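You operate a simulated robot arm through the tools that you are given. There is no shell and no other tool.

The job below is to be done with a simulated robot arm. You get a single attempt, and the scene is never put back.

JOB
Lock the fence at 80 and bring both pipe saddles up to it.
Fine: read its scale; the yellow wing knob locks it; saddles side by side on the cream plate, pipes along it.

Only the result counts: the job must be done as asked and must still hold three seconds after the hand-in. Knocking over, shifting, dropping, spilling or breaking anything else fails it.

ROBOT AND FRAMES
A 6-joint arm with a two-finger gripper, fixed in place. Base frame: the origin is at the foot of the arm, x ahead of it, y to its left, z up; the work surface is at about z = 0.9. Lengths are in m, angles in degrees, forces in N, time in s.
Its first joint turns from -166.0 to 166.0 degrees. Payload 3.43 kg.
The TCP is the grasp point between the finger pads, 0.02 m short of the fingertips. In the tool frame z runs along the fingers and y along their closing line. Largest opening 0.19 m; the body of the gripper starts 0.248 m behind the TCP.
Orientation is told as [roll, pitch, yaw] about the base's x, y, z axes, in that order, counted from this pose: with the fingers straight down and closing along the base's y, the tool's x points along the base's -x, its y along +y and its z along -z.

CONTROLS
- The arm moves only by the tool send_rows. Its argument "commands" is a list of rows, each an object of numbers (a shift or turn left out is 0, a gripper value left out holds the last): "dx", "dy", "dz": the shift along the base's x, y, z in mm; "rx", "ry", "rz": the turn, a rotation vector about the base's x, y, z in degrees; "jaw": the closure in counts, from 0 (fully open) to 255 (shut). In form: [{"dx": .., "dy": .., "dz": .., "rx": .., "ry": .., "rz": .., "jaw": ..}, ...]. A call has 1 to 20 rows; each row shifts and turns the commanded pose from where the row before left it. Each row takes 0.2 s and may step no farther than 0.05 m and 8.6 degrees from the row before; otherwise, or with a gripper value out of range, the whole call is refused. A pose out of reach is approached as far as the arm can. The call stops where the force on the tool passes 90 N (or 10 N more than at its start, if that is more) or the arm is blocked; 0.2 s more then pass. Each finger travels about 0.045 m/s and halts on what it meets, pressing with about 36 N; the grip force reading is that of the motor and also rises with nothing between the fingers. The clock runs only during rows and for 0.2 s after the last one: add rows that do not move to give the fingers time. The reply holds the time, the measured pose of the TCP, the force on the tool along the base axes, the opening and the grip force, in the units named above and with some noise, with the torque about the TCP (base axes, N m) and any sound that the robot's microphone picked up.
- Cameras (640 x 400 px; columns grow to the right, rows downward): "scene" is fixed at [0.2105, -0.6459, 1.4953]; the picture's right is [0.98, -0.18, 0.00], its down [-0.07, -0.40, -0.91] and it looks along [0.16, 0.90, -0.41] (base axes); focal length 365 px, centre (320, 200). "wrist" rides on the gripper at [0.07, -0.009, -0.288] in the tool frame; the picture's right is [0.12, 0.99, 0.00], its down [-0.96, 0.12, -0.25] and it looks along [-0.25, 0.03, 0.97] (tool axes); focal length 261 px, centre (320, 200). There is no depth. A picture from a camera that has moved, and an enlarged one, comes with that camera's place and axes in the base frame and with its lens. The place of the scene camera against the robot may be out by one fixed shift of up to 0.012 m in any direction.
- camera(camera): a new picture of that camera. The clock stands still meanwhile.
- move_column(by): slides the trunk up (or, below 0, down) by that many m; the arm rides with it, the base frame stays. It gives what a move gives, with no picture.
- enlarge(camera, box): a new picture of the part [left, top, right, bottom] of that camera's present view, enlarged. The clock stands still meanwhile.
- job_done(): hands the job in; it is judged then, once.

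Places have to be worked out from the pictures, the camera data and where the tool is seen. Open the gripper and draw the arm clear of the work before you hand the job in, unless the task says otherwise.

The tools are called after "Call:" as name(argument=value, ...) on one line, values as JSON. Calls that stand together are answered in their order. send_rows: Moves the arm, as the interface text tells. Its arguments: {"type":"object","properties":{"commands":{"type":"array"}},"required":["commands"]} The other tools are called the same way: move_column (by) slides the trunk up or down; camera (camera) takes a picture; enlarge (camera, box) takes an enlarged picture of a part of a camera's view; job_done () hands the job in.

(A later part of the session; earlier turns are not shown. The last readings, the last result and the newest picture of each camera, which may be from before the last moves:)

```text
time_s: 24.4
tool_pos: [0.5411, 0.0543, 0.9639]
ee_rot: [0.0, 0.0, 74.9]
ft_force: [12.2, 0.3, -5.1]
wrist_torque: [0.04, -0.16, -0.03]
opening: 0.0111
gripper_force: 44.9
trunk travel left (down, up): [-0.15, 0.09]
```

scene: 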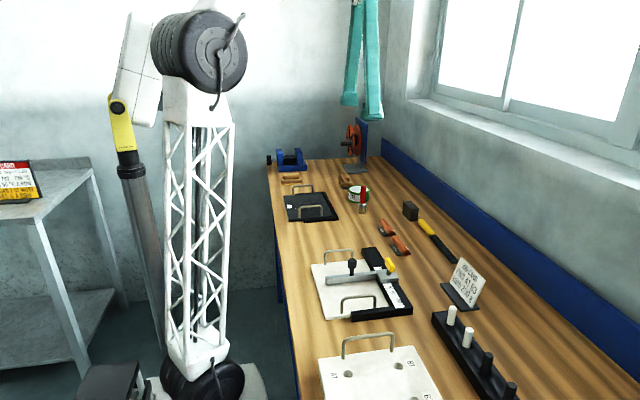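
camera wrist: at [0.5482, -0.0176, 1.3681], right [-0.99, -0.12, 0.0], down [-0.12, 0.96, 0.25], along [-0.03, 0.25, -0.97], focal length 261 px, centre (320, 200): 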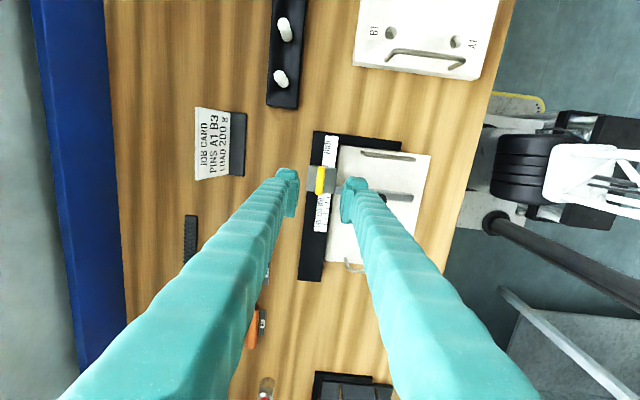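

It turns with little torque. I continue clockwise and check a picture partway.

Call:
send_rows(commands=[{"rz": -6}, {"rz": -6}, {"rz": -6}, {"rz": -6}, {"rz": -6}, {}])

Call:
enlarge(camera="wrist", box=[270, 140, 370, 240])

Call:
enlarge(camera="scene", box=[350, 230, 440, 310])

```text
time_s: 25.8
tool_pos: [0.5401, 0.0554, 0.9645]
ee_rot: [0.1, 0.0, 44.9]
ft_force: [8.2, -0.6, -8.4]
wrist_torque: [-0.05, -0.04, -0.01]
opening: 0.0111
gripper_force: 43.6
trunk travel left (down, up): [-0.15, 0.09]
```

```text
4.00 times, centred on (320, 190) of wrist
camera zoom: at [0.4955, -0.0024, 1.2519], right [-0.78, 0.62, 0.0], down [0.6, 0.76, 0.25], along [0.15, 0.19, -0.97], focal length 1043 px, centre (320, 240)
```

zoom: 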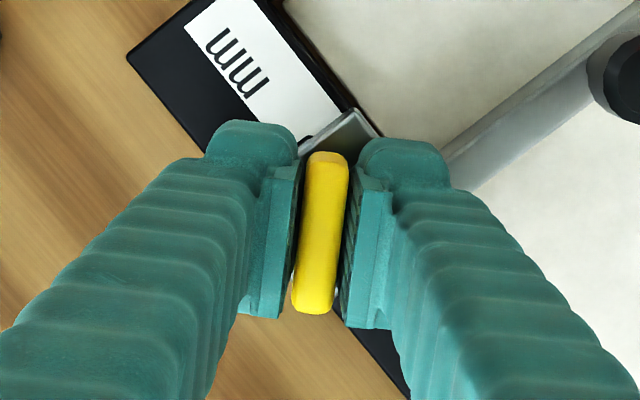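

```text
5.00 times, centred on (395, 270) of scene
camera zoom: at [0.2105, -0.6459, 1.4953], right [0.98, -0.18, 0.0], down [-0.07, -0.4, -0.91], along [0.16, 0.9, -0.41], focal length 1823 px, centre (-55, -150)
```

zoom: 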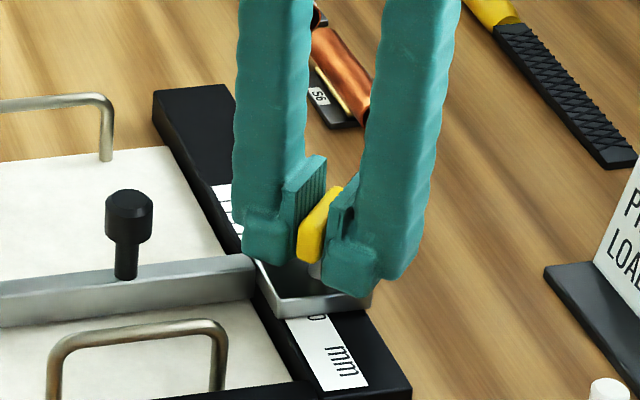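

The wing turns with the gripper and the fence has not visibly shifted. I carry on clockwise toward 90°, listening for a click or rising torque.

Call:
send_rows(commands=[{"rz": -6}, {"rz": -6}, {"rz": -6}, {"rz": -6}, {"rz": -6}, {}])

```text
time_s: 27.2
tool_pos: [0.5396, 0.0559, 0.9642]
ee_rot: [-0.1, 0.0, 14.8]
ft_force: [10.4, 0.9, -9.5]
wrist_torque: [0.03, -0.17, 0.03]
opening: 0.0111
gripper_force: 44.4
trunk travel left (down, up): [-0.15, 0.09]
```

Call:
send_rows(commands=[{"rz": -5}, {"rz": -5}, {"rz": -5}, {}, {}])

Call:
enlarge(camera="wrist", box=[250, 130, 390, 240])

```text
time_s: 28.4
tool_pos: [0.5408, 0.0542, 0.9649]
ee_rot: [0.1, 0.1, -0.1]
ft_force: [9.5, 1.7, -10.0]
wrist_torque: [0.02, -0.1, 0.07]
opening: 0.0109
gripper_force: 44.0
trunk travel left (down, up): [-0.15, 0.09]
```

```text
3.64 times, centred on (320, 185) of wrist
camera zoom: at [0.4688, 0.0452, 1.2521], right [-0.12, 0.99, 0.0], down [0.96, 0.11, 0.25], along [0.25, 0.03, -0.97], focal length 948 px, centre (320, 254)
```

zoom: 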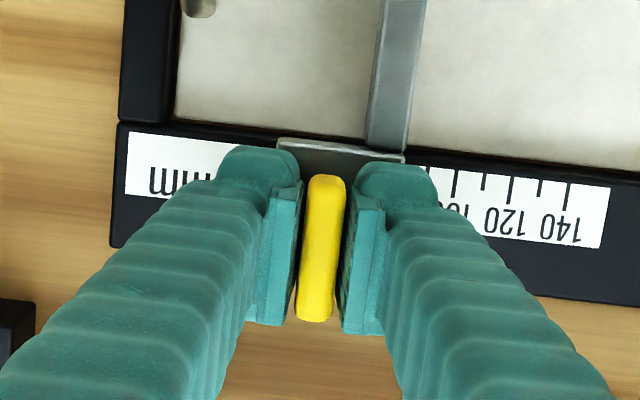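

After 90° clockwise the wing stands across the rail, with no click and no torque yet. I turn further in small steps to find the end stop.

Call:
send_rows(commands=[{"rz": -3}, {"rz": -3}, {}])

```text
time_s: 29.2
tool_pos: [0.5391, 0.0547, 0.9641]
ee_rot: [0.0, 0.0, -6.1]
ft_force: [1.6, 0.4, -4.9]
wrist_torque: [-0.02, 0.23, 1.3]
opening: 0.0128
gripper_force: 45.3
trunk travel left (down, up): [-0.15, 0.09]
```

Torque rose to 1.3 N·m just past 90°, so the wing is at its end stop, fully turned. I ease back slightly, open the jaws and rise to read the scale again.

Call:
send_rows(commands=[{"rz": 2.5}, {"rz": 2.5}, {"jaw": 190}, {}, {}, {}, {"dz": 30}, {"dz": 40}, {"dz": 45}, {"dx": 0, "dy": 35}, {"dx": -20, "rz": 1.1}, {}])

Call:
camera(camera="wrist")

Call:
enlarge(camera="scene", box=[350, 230, 440, 310])

```text
time_s: 31.8
tool_pos: [0.5201, 0.0899, 1.0789]
ee_rot: [0.0, 0.0, 0.0]
ft_force: [0.8, -0.4, 0.4]
wrist_torque: [0.03, 0.05, -0.02]
opening: 0.0485
gripper_force: 0.0
trunk travel left (down, up): [-0.15, 0.09]
```

```text
taken
camera wrist: at [0.4484, 0.0804, 1.367], right [-0.12, 0.99, 0.0], down [0.96, 0.12, 0.25], along [0.25, 0.03, -0.97], focal length 261 px, centre (320, 200)
```

wrist: 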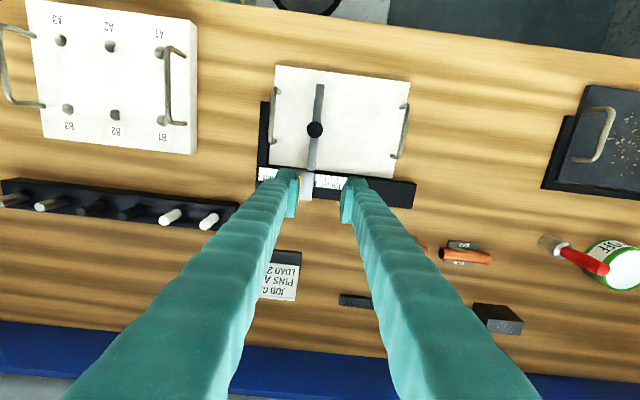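

```text
5.00 times, centred on (395, 270) of scene
camera zoom: at [0.2105, -0.6459, 1.4953], right [0.98, -0.18, 0.0], down [-0.07, -0.4, -0.91], along [0.16, 0.9, -0.41], focal length 1823 px, centre (-55, -150)
```

zoom: 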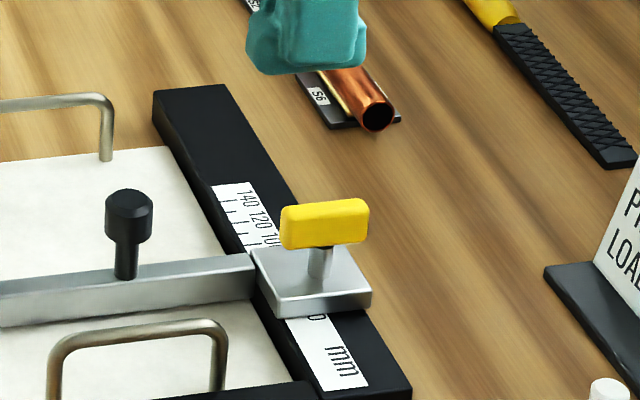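

Call:
enlarge(camera="wrist", box=[298, 166, 338, 191])

```text
16.00 times, centred on (318, 178) of wrist
camera zoom: at [0.4484, 0.0804, 1.367], right [-0.12, 0.99, 0.0], down [0.96, 0.12, 0.25], along [0.25, 0.03, -0.97], focal length 4170 px, centre (352, 544)
```

zoom: 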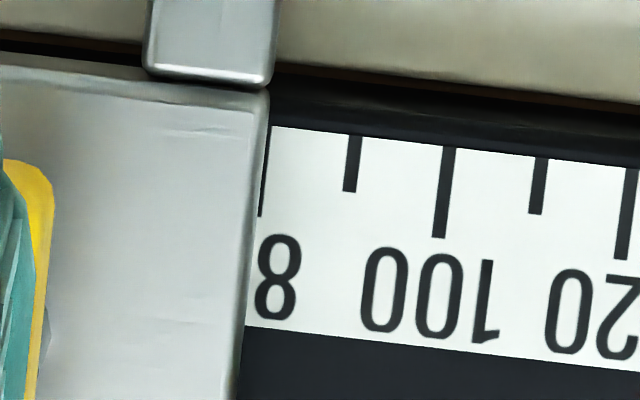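

The fence still reads about 80.3 and the wing stands across the rail at its stop. I test the lock gently at the black handle: grip it and pull 1.5 mm toward −y while reading the force.

Call:
send_rows(commands=[{"dx": -37, "dy": -9}, {"dx": -38, "dy": -8.5}, {"dz": -38}, {"dz": -38}, {"dz": -32}, {}, {"jaw": 240}, {"jaw": 255}, {}, {}, {}])

```text
time_s: 34.2
tool_pos: [0.4427, 0.0734, 0.972]
ee_rot: [0.1, -0.1, 0.0]
ft_force: [-0.4, 15.0, -8.2]
wrist_torque: [0.11, 0.02, 0.07]
opening: 0.0226
gripper_force: 45.5
trunk travel left (down, up): [-0.15, 0.09]
```

The grip already shows 15 N sideways, so the fence resists. A further 1 mm pull confirms.

Call:
send_rows(commands=[{"dy": -1}, {}])

Call:
enlarge(camera="wrist", box=[305, 232, 353, 262])

```text
time_s: 34.8
tool_pos: [0.4434, 0.0719, 0.9717]
ee_rot: [0.0, 0.0, 0.1]
ft_force: [-4.7, 27.1, -10.7]
wrist_torque: [0.19, 0.09, 0.1]
opening: 0.0229
gripper_force: 45.2
trunk travel left (down, up): [-0.15, 0.09]
```

```text
13.33 times, centred on (329, 247) of wrist
camera zoom: at [0.3723, 0.0637, 1.2591], right [-0.12, 0.99, 0.0], down [0.96, 0.12, 0.25], along [0.25, 0.03, -0.97], focal length 3475 px, centre (200, -427)
```

zoom: 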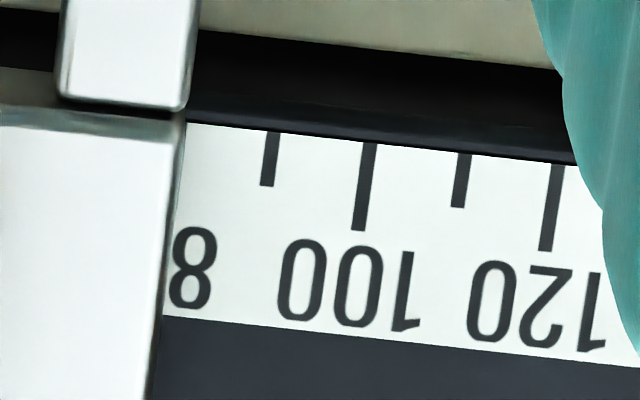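

With a 27 N pull the fence did not move, so it is locked. I relieve the pull, release the handle, rise, and look at the plate from above to plan the saddle places.

Call:
send_rows(commands=[{"dy": 2}, {"jaw": 190}, {}, {}, {}, {"dz": 30}, {"dz": 40}, {"dz": 40}, {"dx": 30, "dy": 40}, {"dx": 30, "dy": 40}, {"jaw": 0}, {}, {}, {}, {}, {}, {}, {}])

Call:
camera(camera="wrist")

```text
time_s: 38.6
tool_pos: [0.5035, 0.1533, 1.0815]
ee_rot: [0.0, 0.1, 0.0]
ft_force: [-0.3, 0.4, 0.2]
wrist_torque: [0.03, 0.04, 0.02]
opening: 0.1899
gripper_force: 0.1
trunk travel left (down, up): [-0.15, 0.09]
```

```text
taken
camera wrist: at [0.4328, 0.1445, 1.3685], right [-0.12, 0.99, 0.0], down [0.96, 0.12, 0.25], along [0.25, 0.03, -0.97], focal length 261 px, centre (320, 200)
```

wrist: 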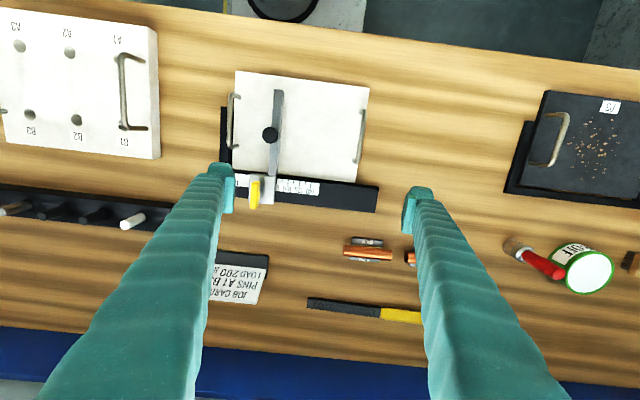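

Call:
enlarge(camera="wrist", box=[220, 60, 380, 215])

Call:
enlarge(camera="wrist", box=[260, 65, 380, 130])

Call:
enlarge(camera="wrist", box=[250, 150, 360, 210])

```text
2.58 times, centred on (300, 138) of wrist
camera zoom: at [0.4328, 0.1445, 1.3685], right [-0.12, 0.99, 0.0], down [0.96, 0.12, 0.25], along [0.25, 0.03, -0.97], focal length 673 px, centre (372, 361)
```

zoom: 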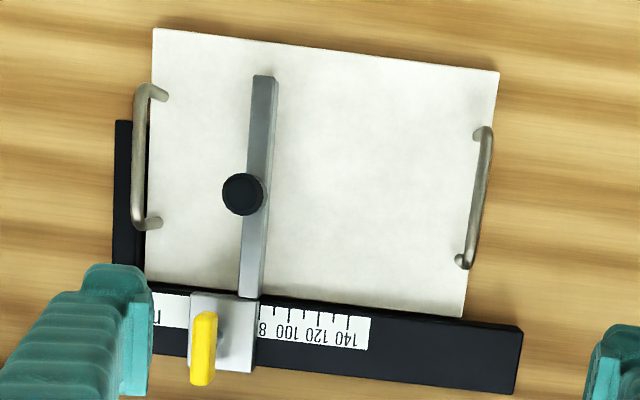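

```text
5.33 times, centred on (320, 98) of wrist
camera zoom: at [0.4328, 0.1445, 1.3685], right [-0.12, 0.99, 0.0], down [0.96, 0.12, 0.25], along [0.25, 0.03, -0.97], focal length 1390 px, centre (320, 747)
```

zoom: 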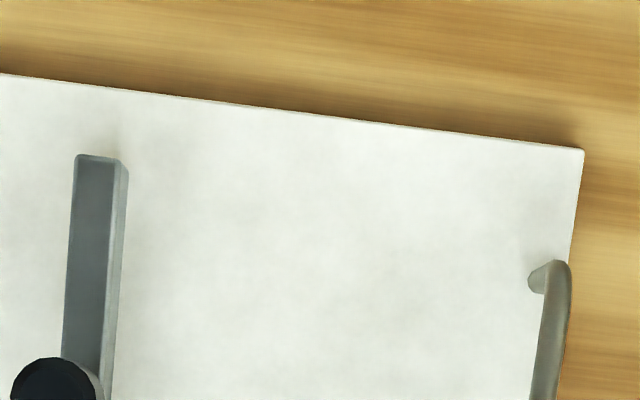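

```text
5.82 times, centred on (305, 180) of wrist
camera zoom: at [0.4328, 0.1445, 1.3685], right [-0.12, 0.99, 0.0], down [0.96, 0.12, 0.25], along [0.25, 0.03, -0.97], focal length 1516 px, centre (407, 316)
```

zoom: 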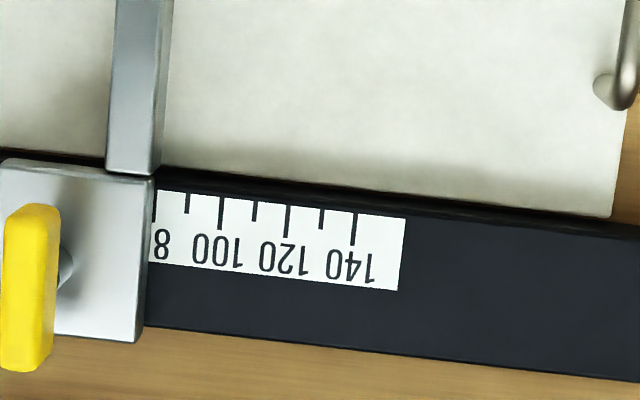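

The plate spans x 0.353–0.512, the fence face is at y ≈ 0.079 and the bar runs x 0.377–0.513. Before choosing the exact layout I check the sign at the left of the scene and the card for any useful convention.

Call:
enlarge(camera="scene", box=[0, 150, 60, 210])

Call:
enlarge(camera="scene", box=[260, 140, 400, 230])

Call:
enlarge(camera="scene", box=[310, 320, 450, 400])

```text
6.67 times, centred on (30, 180) of scene
camera zoom: at [0.2105, -0.6459, 1.4953], right [0.98, -0.18, 0.0], down [-0.07, -0.4, -0.91], along [0.16, 0.9, -0.41], focal length 2431 px, centre (2253, 333)
```

zoom: 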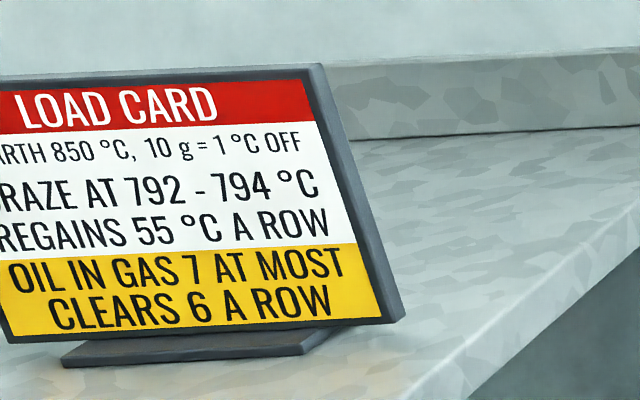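

```text
4.44 times, centred on (330, 185) of scene
camera zoom: at [0.2105, -0.6459, 1.4953], right [0.98, -0.18, 0.0], down [-0.07, -0.4, -0.91], along [0.16, 0.9, -0.41], focal length 1621 px, centre (276, 267)
```

zoom: 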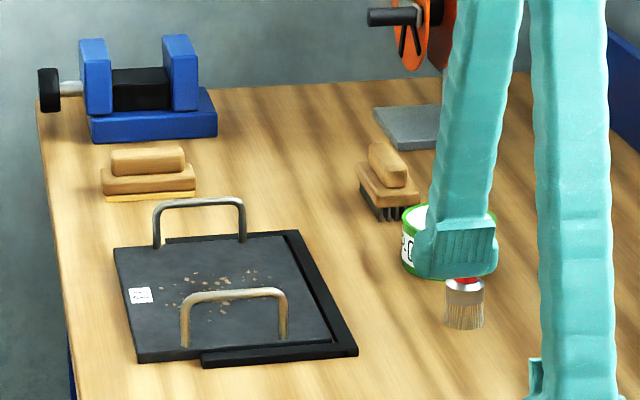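

```text
4.57 times, centred on (380, 360) of scene
camera zoom: at [0.2105, -0.6459, 1.4953], right [0.98, -0.18, 0.0], down [-0.07, -0.4, -0.91], along [0.16, 0.9, -0.41], focal length 1667 px, centre (46, -531)
```

zoom: 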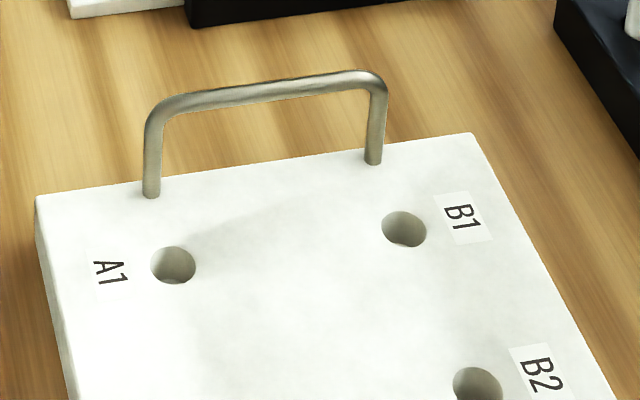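

The signs concern a brazing job and give no other convention. The only layout that fits all the wording and the geometry is both saddles side by side with pipes lengthwise on the plate and pipe ends butted to the fence (two pipes end to end along the fence would not fit on the plate). I turn the tool to close along x and go above S6.

Call:
send_rows(commands=[{"dx": 12.5, "dy": 9.7, "rz": 8.2, "jaw": 182}, {"dx": 12.5, "dy": 9.7, "rz": 8.2}, {"dx": 12.5, "dy": 9.7, "rz": 8.2}, {"dx": 12.5, "dy": 9.7, "rz": 8.2}, {"dx": 12.5, "dy": 9.7, "rz": 8.2}, {"dx": 12.5, "dy": 9.7, "rz": 8.2}, {"dx": 12.5, "dy": 9.7, "rz": 8.2}, {"dx": 12.5, "dy": 9.7, "rz": 8.2}, {"dx": 12.5, "dy": 9.7, "rz": 8.2}, {"dx": 12.5, "dy": 9.7, "rz": 8.2}, {"dx": 12.5, "dy": 9.3, "rz": 8.0}, {}])

Call:
camera(camera="wrist")

```text
time_s: 41.2
tool_pos: [0.6407, 0.2583, 1.0816]
ee_rot: [0.0, -0.1, 90.2]
ft_force: [0.3, -0.1, 0.1]
wrist_torque: [0.04, -0.02, -0.01]
opening: 0.0541
gripper_force: 0.0
trunk travel left (down, up): [-0.15, 0.09]
```

```text
taken
camera wrist: at [0.6505, 0.188, 1.369], right [-0.99, -0.12, 0.0], down [-0.12, 0.96, 0.25], along [-0.03, 0.25, -0.97], focal length 261 px, centre (320, 200)
```

wrist: 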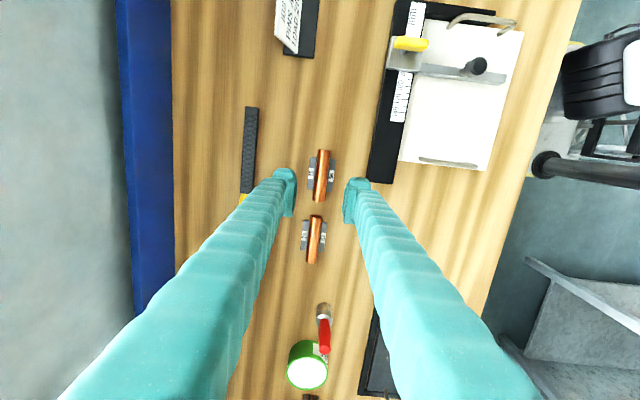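

S6 sits under the tool at about (0.640, 0.2595). I descend in two stages, stopping with the fingertips just above its base.

Call:
send_rows(commands=[{"dy": 1, "dz": -40}, {"dz": -40}, {"dz": -35}, {"dz": -20}, {}])

Call:
enlarge(camera="wrist", box=[270, 140, 370, 240])

Call:
enlarge(camera="scene", box=[370, 210, 430, 260])

```text
time_s: 42.4
tool_pos: [0.641, 0.2608, 0.9465]
ee_rot: [0.0, -0.1, 89.9]
ft_force: [-0.6, -0.2, 0.7]
wrist_torque: [-0.03, -0.03, 0.0]
opening: 0.0546
gripper_force: 0.0
trunk travel left (down, up): [-0.15, 0.09]
```

```text
4.00 times, centred on (320, 190) of wrist
camera zoom: at [0.65, 0.1886, 1.2329], right [-0.99, -0.12, 0.0], down [-0.12, 0.96, 0.25], along [-0.03, 0.25, -0.97], focal length 1043 px, centre (320, 240)
```

zoom: 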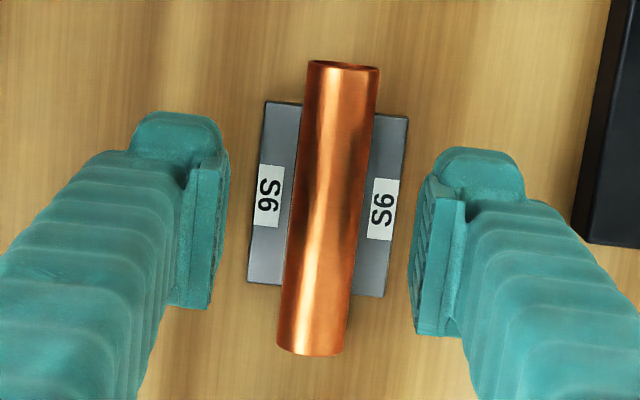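

```text
8.00 times, centred on (400, 235) of scene
camera zoom: at [0.2105, -0.6459, 1.4953], right [0.98, -0.18, 0.0], down [-0.07, -0.4, -0.91], along [0.16, 0.9, -0.41], focal length 2917 px, centre (-320, -80)
```

zoom: 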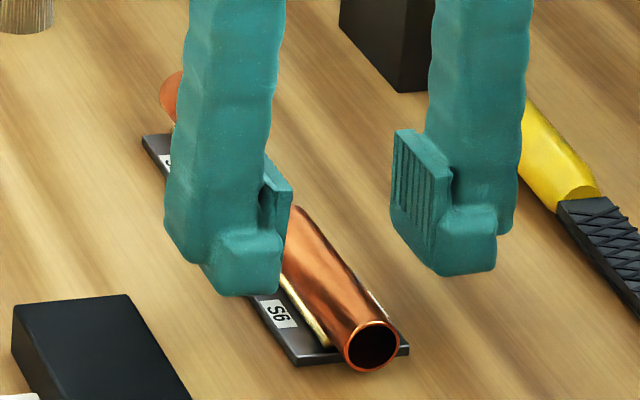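

The fingers straddle the pipe symmetrically. I lower 16 mm more and close on the pipe.

Call:
send_rows(commands=[{"dz": -10}, {"dz": -6}, {}, {"jaw": 235}, {"jaw": 255}, {}, {}, {}])

```text
time_s: 44.2
tool_pos: [0.6413, 0.2595, 0.9297]
ee_rot: [0.0, 0.0, 90.0]
ft_force: [-1.2, 0.0, -0.7]
wrist_torque: [0.06, 0.01, -0.02]
opening: 0.019
gripper_force: 35.9
trunk travel left (down, up): [-0.15, 0.09]
```

The jaws stopped at 19 mm on the pipe. I lift 15 mm and look whether the base comes along.

Call:
send_rows(commands=[{}, {"dz": 5}, {"dz": 5}, {"dz": 5}, {}])

Call:
enlarge(camera="scene", box=[370, 210, 430, 260])

Call:
enlarge(camera="wrist", box=[270, 140, 370, 240])

```text
time_s: 45.4
tool_pos: [0.6423, 0.259, 0.9455]
ee_rot: [0.1, 0.0, 90.0]
ft_force: [-0.6, -0.2, -1.9]
wrist_torque: [-0.02, -0.01, 0.0]
opening: 0.0188
gripper_force: 36.0
trunk travel left (down, up): [-0.15, 0.09]
```

```text
8.00 times, centred on (400, 235) of scene
camera zoom: at [0.2105, -0.6459, 1.4953], right [0.98, -0.18, 0.0], down [-0.07, -0.4, -0.91], along [0.16, 0.9, -0.41], focal length 2917 px, centre (-320, -80)
```

zoom: 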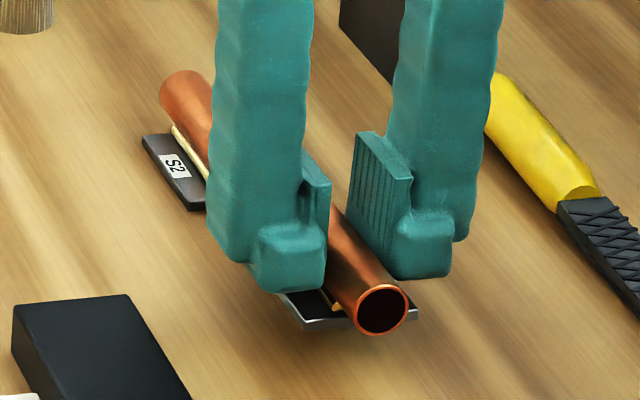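

```text
4.00 times, centred on (320, 190) of wrist
camera zoom: at [0.6499, 0.1888, 1.2332], right [-0.99, -0.12, 0.0], down [-0.12, 0.96, 0.25], along [-0.03, 0.25, -0.97], focal length 1043 px, centre (320, 240)
```

zoom: 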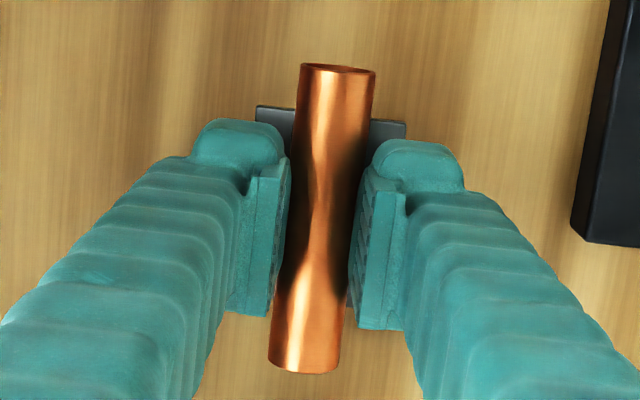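

The whole saddle lifts as one piece (about 0.2 kg). I raise it clear of the plate's handle and carry it above the plate at x ≈ 0.420, about 10 mm short of the fence.

Call:
send_rows(commands=[{"dz": 40}, {"dz": 45}, {"dx": -37, "dy": -20.8}, {"dx": -37, "dy": -20.8}, {"dx": -37, "dy": -20.8}, {"dx": -37, "dy": -20.8}, {"dx": -37, "dy": -20.8}, {"dx": -36.8, "dy": -20.8}, {}, {}])

Call:
camera(camera="wrist")

Call:
enlarge(camera="scene", box=[290, 200, 450, 320])

```text
time_s: 47.6
tool_pos: [0.4183, 0.1364, 1.0307]
ee_rot: [0.0, 0.0, 90.1]
ft_force: [0.8, 1.0, -3.0]
wrist_torque: [0.0, -0.01, -0.01]
opening: 0.0188
gripper_force: 36.0
trunk travel left (down, up): [-0.15, 0.09]
```

```text
taken
camera wrist: at [0.4267, 0.065, 1.3191], right [-0.99, -0.12, 0.0], down [-0.12, 0.96, 0.25], along [-0.03, 0.25, -0.97], focal length 261 px, centre (320, 200)
```

wrist: 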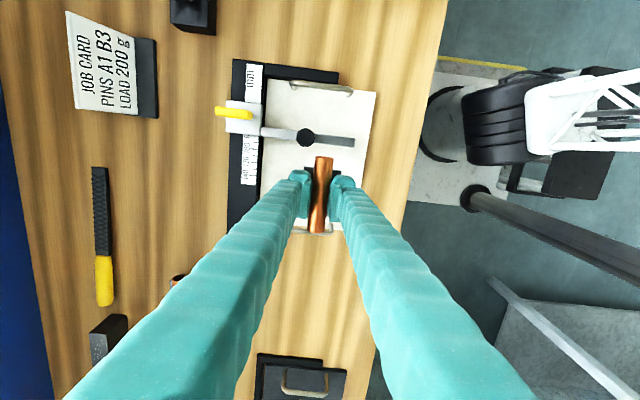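

```text
3.33 times, centred on (370, 260) of scene
camera zoom: at [0.2105, -0.6459, 1.4953], right [0.98, -0.18, 0.0], down [-0.07, -0.4, -0.91], along [0.16, 0.9, -0.41], focal length 1216 px, centre (153, 0)
```

zoom: 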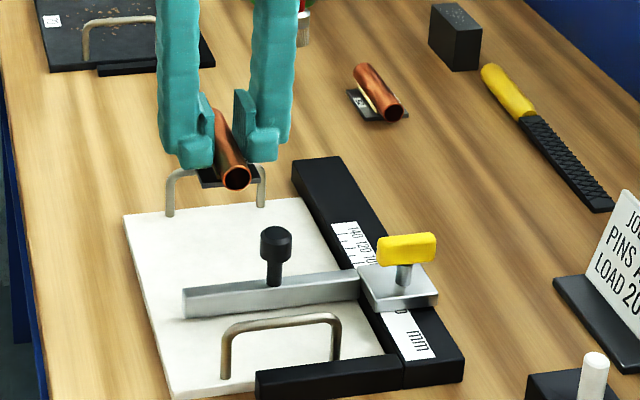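

The saddle hangs over the plate, clear of the handles. I zoom in to fix the pipe end against the fence before lowering.

Call:
enlarge(camera="wrist", box=[270, 110, 370, 250])

```text
2.86 times, centred on (320, 180) of wrist
camera zoom: at [0.4267, 0.065, 1.3191], right [-0.99, -0.12, 0.0], down [-0.12, 0.96, 0.25], along [-0.03, 0.25, -0.97], focal length 745 px, centre (320, 257)
```

zoom: 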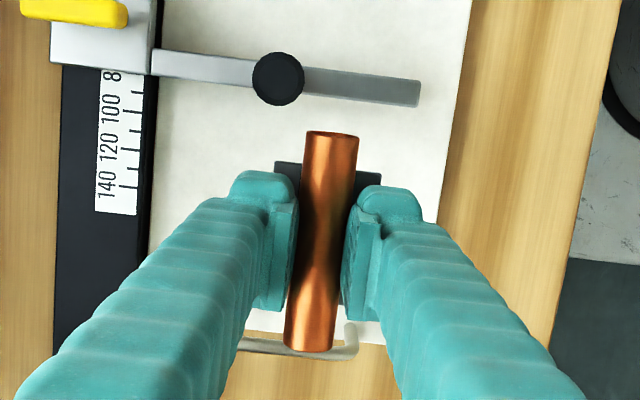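

The pipe end is about 10 mm short of the fence face. I lower to just above the plate, then by small steps until contact.

Call:
send_rows(commands=[{"dx": 1.5, "dz": -30}, {"dz": -30}, {"dz": -20}, {"dz": -6}, {}])

Call:
send_rows(commands=[{"dz": -2}, {"dz": -1.5}, {}])

```text
time_s: 48.8
tool_pos: [0.4216, 0.1355, 0.945]
ee_rot: [0.0, 0.0, 90.1]
ft_force: [-0.6, -0.9, -1.0]
wrist_torque: [0.01, -0.02, -0.02]
opening: 0.0189
gripper_force: 35.4
trunk travel left (down, up): [-0.15, 0.09]
```

```text
time_s: 49.6
tool_pos: [0.421, 0.1357, 0.9412]
ee_rot: [0.0, 0.0, 90.0]
ft_force: [0.0, 0.5, -2.8]
wrist_torque: [-0.02, 0.04, 0.0]
opening: 0.0184
gripper_force: 35.7
trunk travel left (down, up): [-0.15, 0.09]
```

No contact yet; expected near z 0.9375. I go on in 1 mm steps.

Call:
send_rows(commands=[{"dz": -1}, {"dz": -1}, {"dz": -1}, {}])

```text
time_s: 50.6
tool_pos: [0.4215, 0.1352, 0.9404]
ee_rot: [-0.1, -0.1, 89.9]
ft_force: [-1.9, -0.6, 45.5]
wrist_torque: [-0.26, 0.05, -0.03]
opening: 0.0188
gripper_force: 35.4
trunk travel left (down, up): [-0.15, 0.09]
```

Contact with the plate (45 N). I ease up so the saddle just rests lightly, then check.

Call:
send_rows(commands=[{"dz": 1.2}, {"dz": 0.8}, {}])

```text
time_s: 51.4
tool_pos: [0.4209, 0.1352, 0.942]
ee_rot: [0.0, -0.1, 90.1]
ft_force: [3.5, 3.4, 24.4]
wrist_torque: [0.18, -0.07, -0.04]
opening: 0.0187
gripper_force: 35.9
trunk travel left (down, up): [-0.15, 0.09]
```

Call:
send_rows(commands=[{"dz": 0.8}, {}, {}])

Call:
enlarge(camera="scene", box=[330, 230, 400, 300])

Call:
enlarge(camera="wrist", box=[270, 110, 370, 250])

```text
time_s: 52.2
tool_pos: [0.4199, 0.135, 0.9413]
ee_rot: [0.1, 0.0, 90.0]
ft_force: [0.1, 0.3, -2.0]
wrist_torque: [0.0, -0.01, 0.01]
opening: 0.0189
gripper_force: 35.8
trunk travel left (down, up): [-0.15, 0.09]
```

```text
5.71 times, centred on (365, 265) of scene
camera zoom: at [0.2105, -0.6459, 1.4953], right [0.98, -0.18, 0.0], down [-0.07, -0.4, -0.91], along [0.16, 0.9, -0.41], focal length 2084 px, centre (63, -171)
```

zoom: 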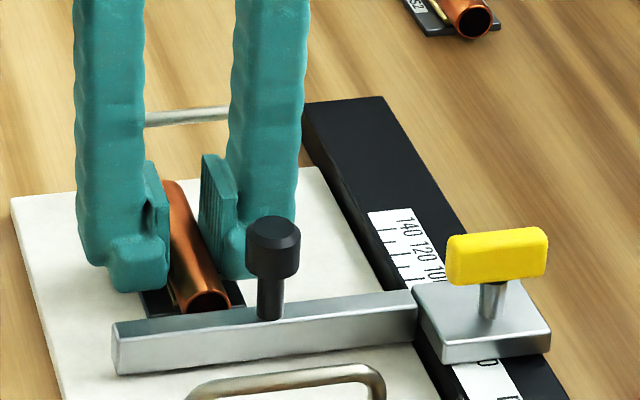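

```text
2.86 times, centred on (320, 180) of wrist
camera zoom: at [0.4294, 0.0639, 1.228], right [-0.99, -0.12, 0.0], down [-0.12, 0.96, 0.25], along [-0.03, 0.25, -0.97], focal length 745 px, centre (320, 257)
```

zoom: 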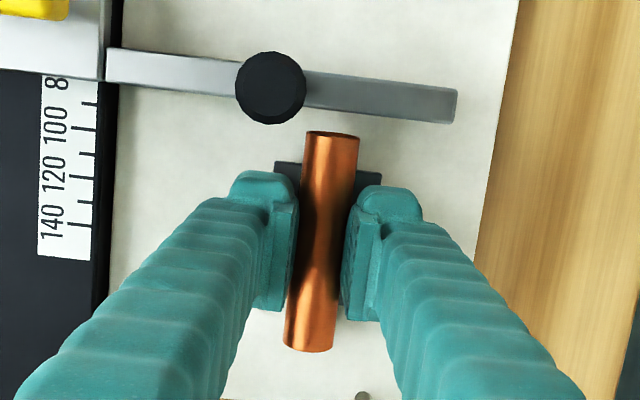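

The saddle now hangs a hair above the plate (−2 N). I slide it 7 mm toward the fence, then feel for contact in fine steps.

Call:
send_rows(commands=[{"dy": -3}, {"dy": -3}, {"dy": -2}, {}])

Call:
send_rows(commands=[{"dy": -0.7}, {}])

Call:
send_rows(commands=[{"dy": -0.6}, {}])

```text
time_s: 53.2
tool_pos: [0.4199, 0.127, 0.9417]
ee_rot: [0.0, 0.0, 90.1]
ft_force: [0.4, 0.3, -2.7]
wrist_torque: [-0.01, -0.04, 0.02]
opening: 0.0187
gripper_force: 36.2
trunk travel left (down, up): [-0.15, 0.09]
```

```text
time_s: 53.8
tool_pos: [0.4222, 0.1272, 0.9401]
ee_rot: [0.0, 0.1, 90.0]
ft_force: [0.7, -0.7, -1.8]
wrist_torque: [0.03, -0.02, -0.04]
opening: 0.0187
gripper_force: 35.9
trunk travel left (down, up): [-0.15, 0.09]
```

```text
time_s: 54.4
tool_pos: [0.4213, 0.1264, 0.9412]
ee_rot: [0.1, 0.0, 90.0]
ft_force: [1.3, -0.1, -1.8]
wrist_torque: [0.0, 0.0, 0.02]
opening: 0.0185
gripper_force: 35.4
trunk travel left (down, up): [-0.15, 0.09]
```

No contact yet after 9.3 mm. I look at the remaining gap before going on.

Call:
enlarge(camera="wrist", box=[290, 130, 350, 180])

Call:
enlarge(camera="scene", box=[340, 255, 370, 280])

```text
8.00 times, centred on (320, 155) of wrist
camera zoom: at [0.4295, 0.055, 1.2287], right [-0.99, -0.12, 0.0], down [-0.12, 0.96, 0.25], along [-0.03, 0.25, -0.97], focal length 2085 px, centre (320, 560)
```

zoom: 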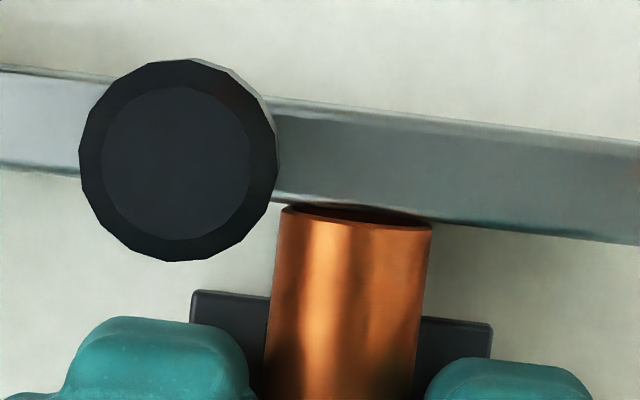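

```text
16.00 times, centred on (355, 268) of scene
camera zoom: at [0.2105, -0.6459, 1.4953], right [0.98, -0.18, 0.0], down [-0.07, -0.4, -0.91], along [0.16, 0.9, -0.41], focal length 5834 px, centre (-240, -880)
```

zoom: 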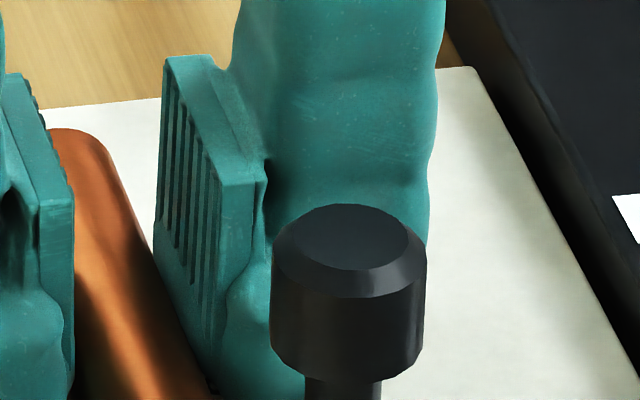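

About 1 mm of gap remains. I continue in 0.5 mm steps with force checks.

Call:
send_rows(commands=[{"dy": -0.6}, {}])

Call:
send_rows(commands=[{"dy": -0.5}, {}])

Call:
send_rows(commands=[{"dy": -0.4}, {}])

```text
time_s: 55.0
tool_pos: [0.4202, 0.1253, 0.9405]
ee_rot: [0.0, 0.0, 89.9]
ft_force: [0.0, 0.1, -1.5]
wrist_torque: [0.01, 0.04, 0.02]
opening: 0.0187
gripper_force: 36.2
trunk travel left (down, up): [-0.15, 0.09]
```

```text
time_s: 55.6
tool_pos: [0.4218, 0.1247, 0.942]
ee_rot: [-0.1, 0.0, 90.0]
ft_force: [-0.7, 5.8, -0.1]
wrist_torque: [-0.04, 0.02, 0.01]
opening: 0.0186
gripper_force: 36.2
trunk travel left (down, up): [-0.15, 0.09]
```

```text
time_s: 56.2
tool_pos: [0.4216, 0.1254, 0.941]
ee_rot: [0.0, 0.0, 90.0]
ft_force: [-1.0, 9.9, -0.2]
wrist_torque: [0.06, 0.05, -0.06]
opening: 0.0187
gripper_force: 36.2
trunk travel left (down, up): [-0.15, 0.09]
```

The pipe end touches the fence (10 N). I lower the last fraction onto the plate, ease the push and release slowly.

Call:
send_rows(commands=[{"dz": -0.5}, {"dy": 0.3, "dz": -0.3}, {}])

```text
time_s: 57.0
tool_pos: [0.4217, 0.1256, 0.941]
ee_rot: [0.0, 0.0, 90.0]
ft_force: [-0.3, 7.4, 11.8]
wrist_torque: [0.11, 0.0, 0.01]
opening: 0.0186
gripper_force: 36.4
trunk travel left (down, up): [-0.15, 0.09]
```

It rests on the plate (12 N down). I open the jaws and rise.

Call:
send_rows(commands=[{"jaw": 225}, {"jaw": 190}, {}, {}, {}, {"dz": 15}, {"dz": 40}, {"dz": 45}, {}])

Call:
enlarge(camera="wrist", box=[240, 90, 400, 230])

Call:
enlarge(camera="scene", box=[310, 230, 430, 320])

```text
time_s: 59.0
tool_pos: [0.4225, 0.1251, 1.0411]
ee_rot: [0.0, 0.0, 90.0]
ft_force: [-0.3, 0.5, 0.7]
wrist_torque: [0.01, 0.01, -0.01]
opening: 0.0486
gripper_force: 0.3
trunk travel left (down, up): [-0.15, 0.09]
```

```text
2.86 times, centred on (320, 160) of wrist
camera zoom: at [0.4299, 0.0533, 1.3284], right [-0.99, -0.12, 0.0], down [-0.12, 0.96, 0.25], along [-0.03, 0.25, -0.97], focal length 745 px, centre (320, 314)
```

zoom: 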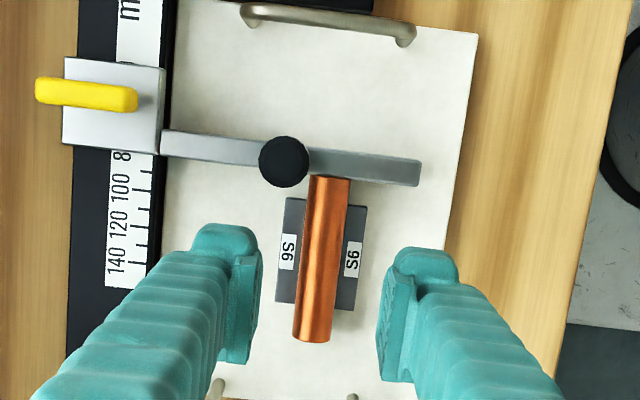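

```text
4.44 times, centred on (370, 275) of scene
camera zoom: at [0.2105, -0.6459, 1.4953], right [0.98, -0.18, 0.0], down [-0.07, -0.4, -0.91], along [0.16, 0.9, -0.41], focal length 1621 px, centre (98, -133)
```

zoom: 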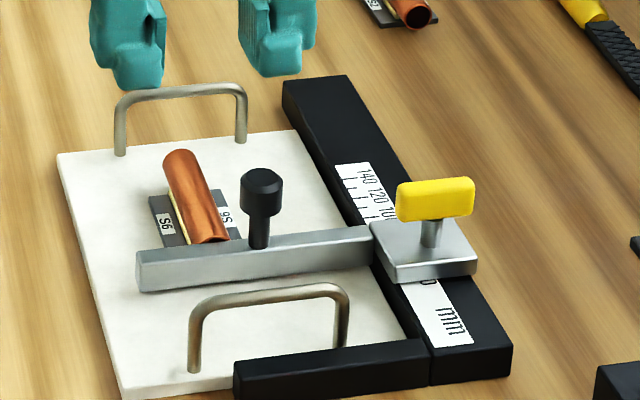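

S6 rests on the plate with its pipe end on the fence, pipe square and lengthwise. Now S2: I go above it at (0.6407, 0.379).

Call:
send_rows(commands=[{"dz": 15, "jaw": 182}, {"dx": 31.2, "dy": 36.3}, {"dx": 31.2, "dy": 36.3}, {"dx": 31.2, "dy": 36.3}, {"dx": 31.2, "dy": 36.3}, {"dx": 31.2, "dy": 36.3}, {"dx": 31.2, "dy": 36.3}, {"dx": 31.2, "dy": 36.2}, {}, {}])

Call:
enlarge(camera="wrist", box=[240, 110, 400, 250])

```text
time_s: 61.2
tool_pos: [0.641, 0.3801, 1.0554]
ee_rot: [0.0, 0.0, 90.0]
ft_force: [-0.5, 0.0, 0.0]
wrist_torque: [-0.02, 0.0, 0.0]
opening: 0.0544
gripper_force: 0.0
trunk travel left (down, up): [-0.15, 0.09]
```

```text
2.86 times, centred on (320, 180) of wrist
camera zoom: at [0.6484, 0.3083, 1.3429], right [-0.99, -0.12, 0.0], down [-0.12, 0.96, 0.25], along [-0.03, 0.25, -0.97], focal length 745 px, centre (320, 257)
```

zoom: 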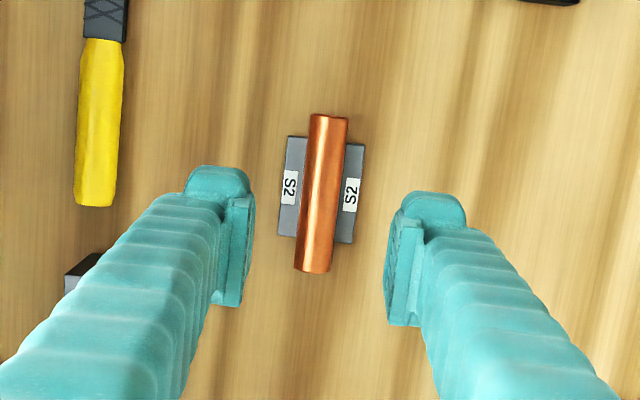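

S2 lies at about (0.640, 0.379), nicely between the fingers. I descend to just above its base and close on the pipe.

Call:
send_rows(commands=[{"dx": -0.7, "dy": -0.7, "dz": -40}, {"dz": -40}, {"dz": -30}, {"dz": -10}, {"dz": -5}, {}, {"jaw": 235}, {"jaw": 255}, {}, {}, {}, {}])

Call:
send_rows(commands=[{"dz": 5}, {"dz": 5}, {"dz": 5}, {}])

Call:
enlarge(camera="wrist", box=[270, 140, 370, 240])

```text
time_s: 63.8
tool_pos: [0.64, 0.3785, 0.9309]
ee_rot: [0.1, 0.0, 89.9]
ft_force: [0.2, 0.6, 0.2]
wrist_torque: [-0.01, -0.01, 0.04]
opening: 0.0189
gripper_force: 36.4
trunk travel left (down, up): [-0.15, 0.09]
```

```text
time_s: 64.8
tool_pos: [0.6395, 0.3788, 0.9448]
ee_rot: [0.0, 0.0, 89.9]
ft_force: [0.4, -0.1, -2.5]
wrist_torque: [-0.03, 0.01, -0.01]
opening: 0.0187
gripper_force: 36.5
trunk travel left (down, up): [-0.15, 0.09]
```

```text
4.00 times, centred on (320, 190) of wrist
camera zoom: at [0.6474, 0.3078, 1.2327], right [-0.99, -0.12, 0.0], down [-0.12, 0.96, 0.25], along [-0.03, 0.25, -0.97], focal length 1043 px, centre (320, 240)
```

zoom: 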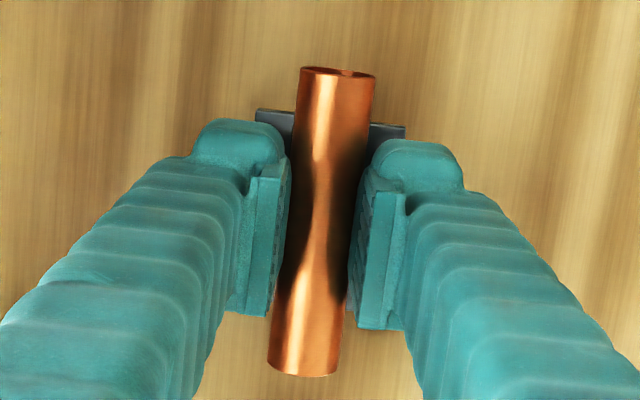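

S2 is held and lifted. I raise it and carry it beside S6 at x ≈ 0.472, again about 10 mm short of the fence.

Call:
send_rows(commands=[{"dz": 45}, {"dz": 45}, {"dx": -24, "dy": -34.8}, {"dx": -24, "dy": -34.8}, {"dx": -24, "dy": -34.8}, {"dx": -24, "dy": -34.8}, {"dx": -24, "dy": -34.8}, {"dx": -24, "dy": -34.8}, {"dx": -23.8, "dy": -34.7}, {}, {}])

Call:
enlarge(camera="wrist", box=[240, 90, 400, 250])

Call:
enlarge(camera="scene", box=[310, 200, 430, 320])

```text
time_s: 67.2
tool_pos: [0.4706, 0.1338, 1.0362]
ee_rot: [0.0, 0.0, 90.0]
ft_force: [0.0, 0.3, -1.8]
wrist_torque: [0.03, 0.03, 0.0]
opening: 0.0186
gripper_force: 36.0
trunk travel left (down, up): [-0.15, 0.09]
```

```text
2.50 times, centred on (320, 170) of wrist
camera zoom: at [0.478, 0.0636, 1.323], right [-0.99, -0.12, 0.0], down [-0.12, 0.96, 0.25], along [-0.03, 0.25, -0.97], focal length 652 px, centre (320, 275)
```

zoom: 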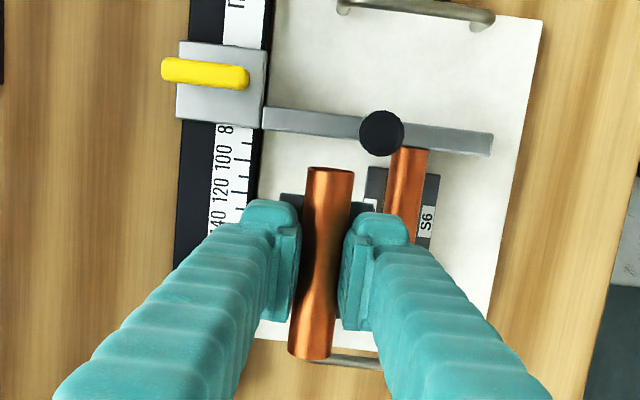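

```text
3.33 times, centred on (370, 260) of scene
camera zoom: at [0.2105, -0.6459, 1.4953], right [0.98, -0.18, 0.0], down [-0.07, -0.4, -0.91], along [0.16, 0.9, -0.41], focal length 1216 px, centre (153, 0)
```

zoom: 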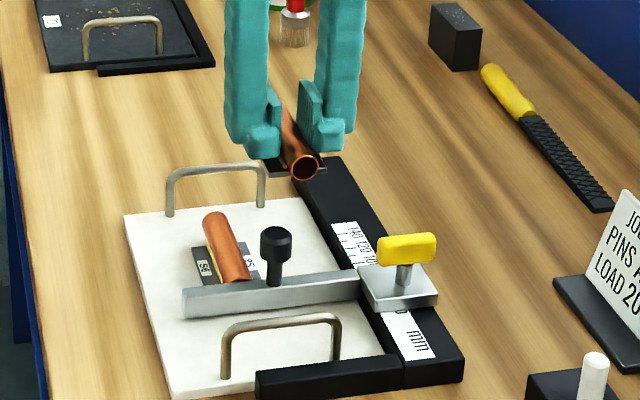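

S2's pipe end is about 10 mm short of the fence, 49 mm beside S6. I shift 2 mm away from S6 for finger room and lower toward the plate.

Call:
send_rows(commands=[{"dx": 2, "dz": -30}, {"dz": -30}, {"dz": -22}, {"dz": -6}, {}])

Call:
send_rows(commands=[{"dz": -1.5}, {"dz": -1.5}, {"dz": -1}, {}])

Call:
enlarge(camera="wrist", box=[250, 100, 390, 240])

```text
time_s: 68.4
tool_pos: [0.4731, 0.1353, 0.9477]
ee_rot: [0.0, 0.0, 90.0]
ft_force: [-0.1, -0.7, -2.3]
wrist_torque: [0.05, 0.02, -0.01]
opening: 0.0183
gripper_force: 35.9
trunk travel left (down, up): [-0.15, 0.09]
```

```text
time_s: 69.4
tool_pos: [0.4739, 0.1344, 0.9433]
ee_rot: [0.0, 0.0, 90.0]
ft_force: [-0.6, -0.5, -2.5]
wrist_torque: [0.0, -0.01, -0.01]
opening: 0.0187
gripper_force: 35.9
trunk travel left (down, up): [-0.15, 0.09]
```

```text
2.86 times, centred on (320, 170) of wrist
camera zoom: at [0.4812, 0.0637, 1.2305], right [-0.99, -0.12, 0.0], down [-0.12, 0.96, 0.25], along [-0.03, 0.25, -0.97], focal length 745 px, centre (320, 286)
```

zoom: 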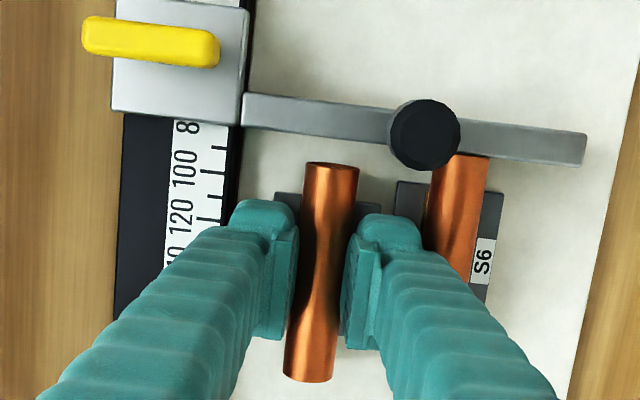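

Clear of S6 on all sides. I feel for the plate in sub-millimetre steps.

Call:
send_rows(commands=[{"dz": -1}, {}])

Call:
send_rows(commands=[{"dz": -0.7}, {}])

Call:
send_rows(commands=[{"dz": -0.6}, {}])

```text
time_s: 70.0
tool_pos: [0.4731, 0.1349, 0.9415]
ee_rot: [0.0, 0.0, 89.9]
ft_force: [0.4, -1.3, -0.9]
wrist_torque: [-0.01, -0.03, 0.01]
opening: 0.0184
gripper_force: 35.6
trunk travel left (down, up): [-0.15, 0.09]
```

```text
time_s: 70.6
tool_pos: [0.4729, 0.1353, 0.9419]
ee_rot: [0.0, 0.0, 90.1]
ft_force: [-0.4, -0.5, -2.3]
wrist_torque: [0.02, -0.03, 0.02]
opening: 0.0184
gripper_force: 36.0
trunk travel left (down, up): [-0.15, 0.09]
```

```text
time_s: 71.2
tool_pos: [0.4746, 0.1347, 0.9415]
ee_rot: [0.0, 0.1, 89.9]
ft_force: [-0.5, 0.0, -2.2]
wrist_torque: [-0.02, 0.01, -0.01]
opening: 0.0186
gripper_force: 35.7
trunk travel left (down, up): [-0.15, 0.09]
```

Call:
send_rows(commands=[{"dz": -0.7}, {}])

Call:
send_rows(commands=[{"dy": -4}, {"dy": -4}, {}])

```text
time_s: 71.8
tool_pos: [0.4735, 0.1353, 0.9409]
ee_rot: [-0.1, 0.1, 90.0]
ft_force: [-1.1, -0.6, 9.9]
wrist_torque: [-0.07, -0.02, -0.01]
opening: 0.0187
gripper_force: 36.5
trunk travel left (down, up): [-0.15, 0.09]
```

```text
time_s: 72.6
tool_pos: [0.4736, 0.1281, 0.9414]
ee_rot: [-0.1, 0.0, 90.0]
ft_force: [0.7, 8.2, 18.2]
wrist_torque: [0.19, -0.03, 0.01]
opening: 0.0183
gripper_force: 36.3
trunk travel left (down, up): [-0.15, 0.09]
```

It touched the plate and slid with friction (8 N). I lift 0.6 mm so the force along y is clean, then advance in half-millimetre steps.

Call:
send_rows(commands=[{"dz": 0.7}, {}])

Call:
send_rows(commands=[{"dy": -0.7}, {}])

Call:
send_rows(commands=[{"dy": -0.6}, {}])

Call:
enlarge(camera="wrist", box=[280, 130, 390, 190])

```text
time_s: 73.2
tool_pos: [0.4737, 0.1272, 0.941]
ee_rot: [0.0, 0.0, 90.0]
ft_force: [1.6, 6.3, 13.2]
wrist_torque: [0.24, -0.04, -0.01]
opening: 0.0188
gripper_force: 35.6
trunk travel left (down, up): [-0.15, 0.09]
```

```text
time_s: 73.8
tool_pos: [0.4733, 0.1268, 0.941]
ee_rot: [0.0, 0.0, 90.0]
ft_force: [1.6, 4.6, 9.9]
wrist_torque: [0.13, -0.01, -0.03]
opening: 0.0184
gripper_force: 36.2
trunk travel left (down, up): [-0.15, 0.09]
```

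```text
time_s: 74.4
tool_pos: [0.4728, 0.1258, 0.9412]
ee_rot: [0.0, 0.0, 90.0]
ft_force: [-1.7, 3.7, 8.8]
wrist_torque: [0.04, 0.02, -0.03]
opening: 0.0188
gripper_force: 36.3
trunk travel left (down, up): [-0.15, 0.09]
```

```text
5.82 times, centred on (335, 160) of wrist
camera zoom: at [0.4811, 0.0546, 1.2284], right [-0.99, -0.12, 0.0], down [-0.12, 0.96, 0.25], along [-0.03, 0.25, -0.97], focal length 1516 px, centre (233, 433)
```

zoom: 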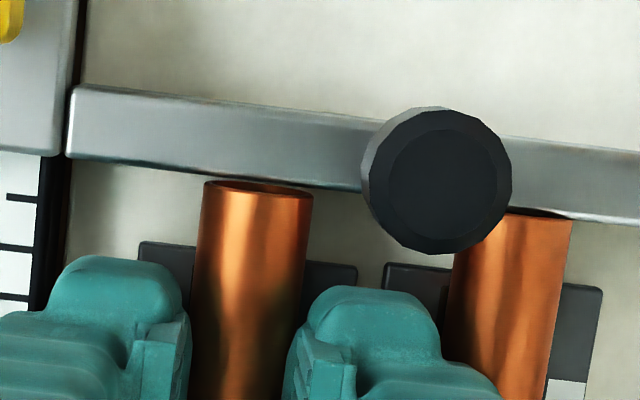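

About 1–1.5 mm to go. I continue in 0.5 mm steps until the force along y rises.

Call:
send_rows(commands=[{"dy": -0.6}, {}])

Call:
send_rows(commands=[{"dy": -0.5}, {}])

Call:
send_rows(commands=[{"dy": -0.4}, {}])

```text
time_s: 75.0
tool_pos: [0.4735, 0.124, 0.9406]
ee_rot: [-0.1, 0.0, 90.0]
ft_force: [-0.4, 3.9, 6.6]
wrist_torque: [0.04, 0.0, -0.01]
opening: 0.0186
gripper_force: 36.4
trunk travel left (down, up): [-0.15, 0.09]
```

```text
time_s: 75.6
tool_pos: [0.4742, 0.1249, 0.9401]
ee_rot: [0.0, 0.0, 90.0]
ft_force: [0.7, 2.5, 7.1]
wrist_torque: [0.03, 0.01, -0.01]
opening: 0.0188
gripper_force: 36.2
trunk travel left (down, up): [-0.15, 0.09]
```

```text
time_s: 76.2
tool_pos: [0.4723, 0.1232, 0.9406]
ee_rot: [0.0, 0.0, 90.0]
ft_force: [1.2, 4.1, 9.2]
wrist_torque: [0.02, -0.01, 0.0]
opening: 0.0184
gripper_force: 36.1
trunk travel left (down, up): [-0.15, 0.09]
```

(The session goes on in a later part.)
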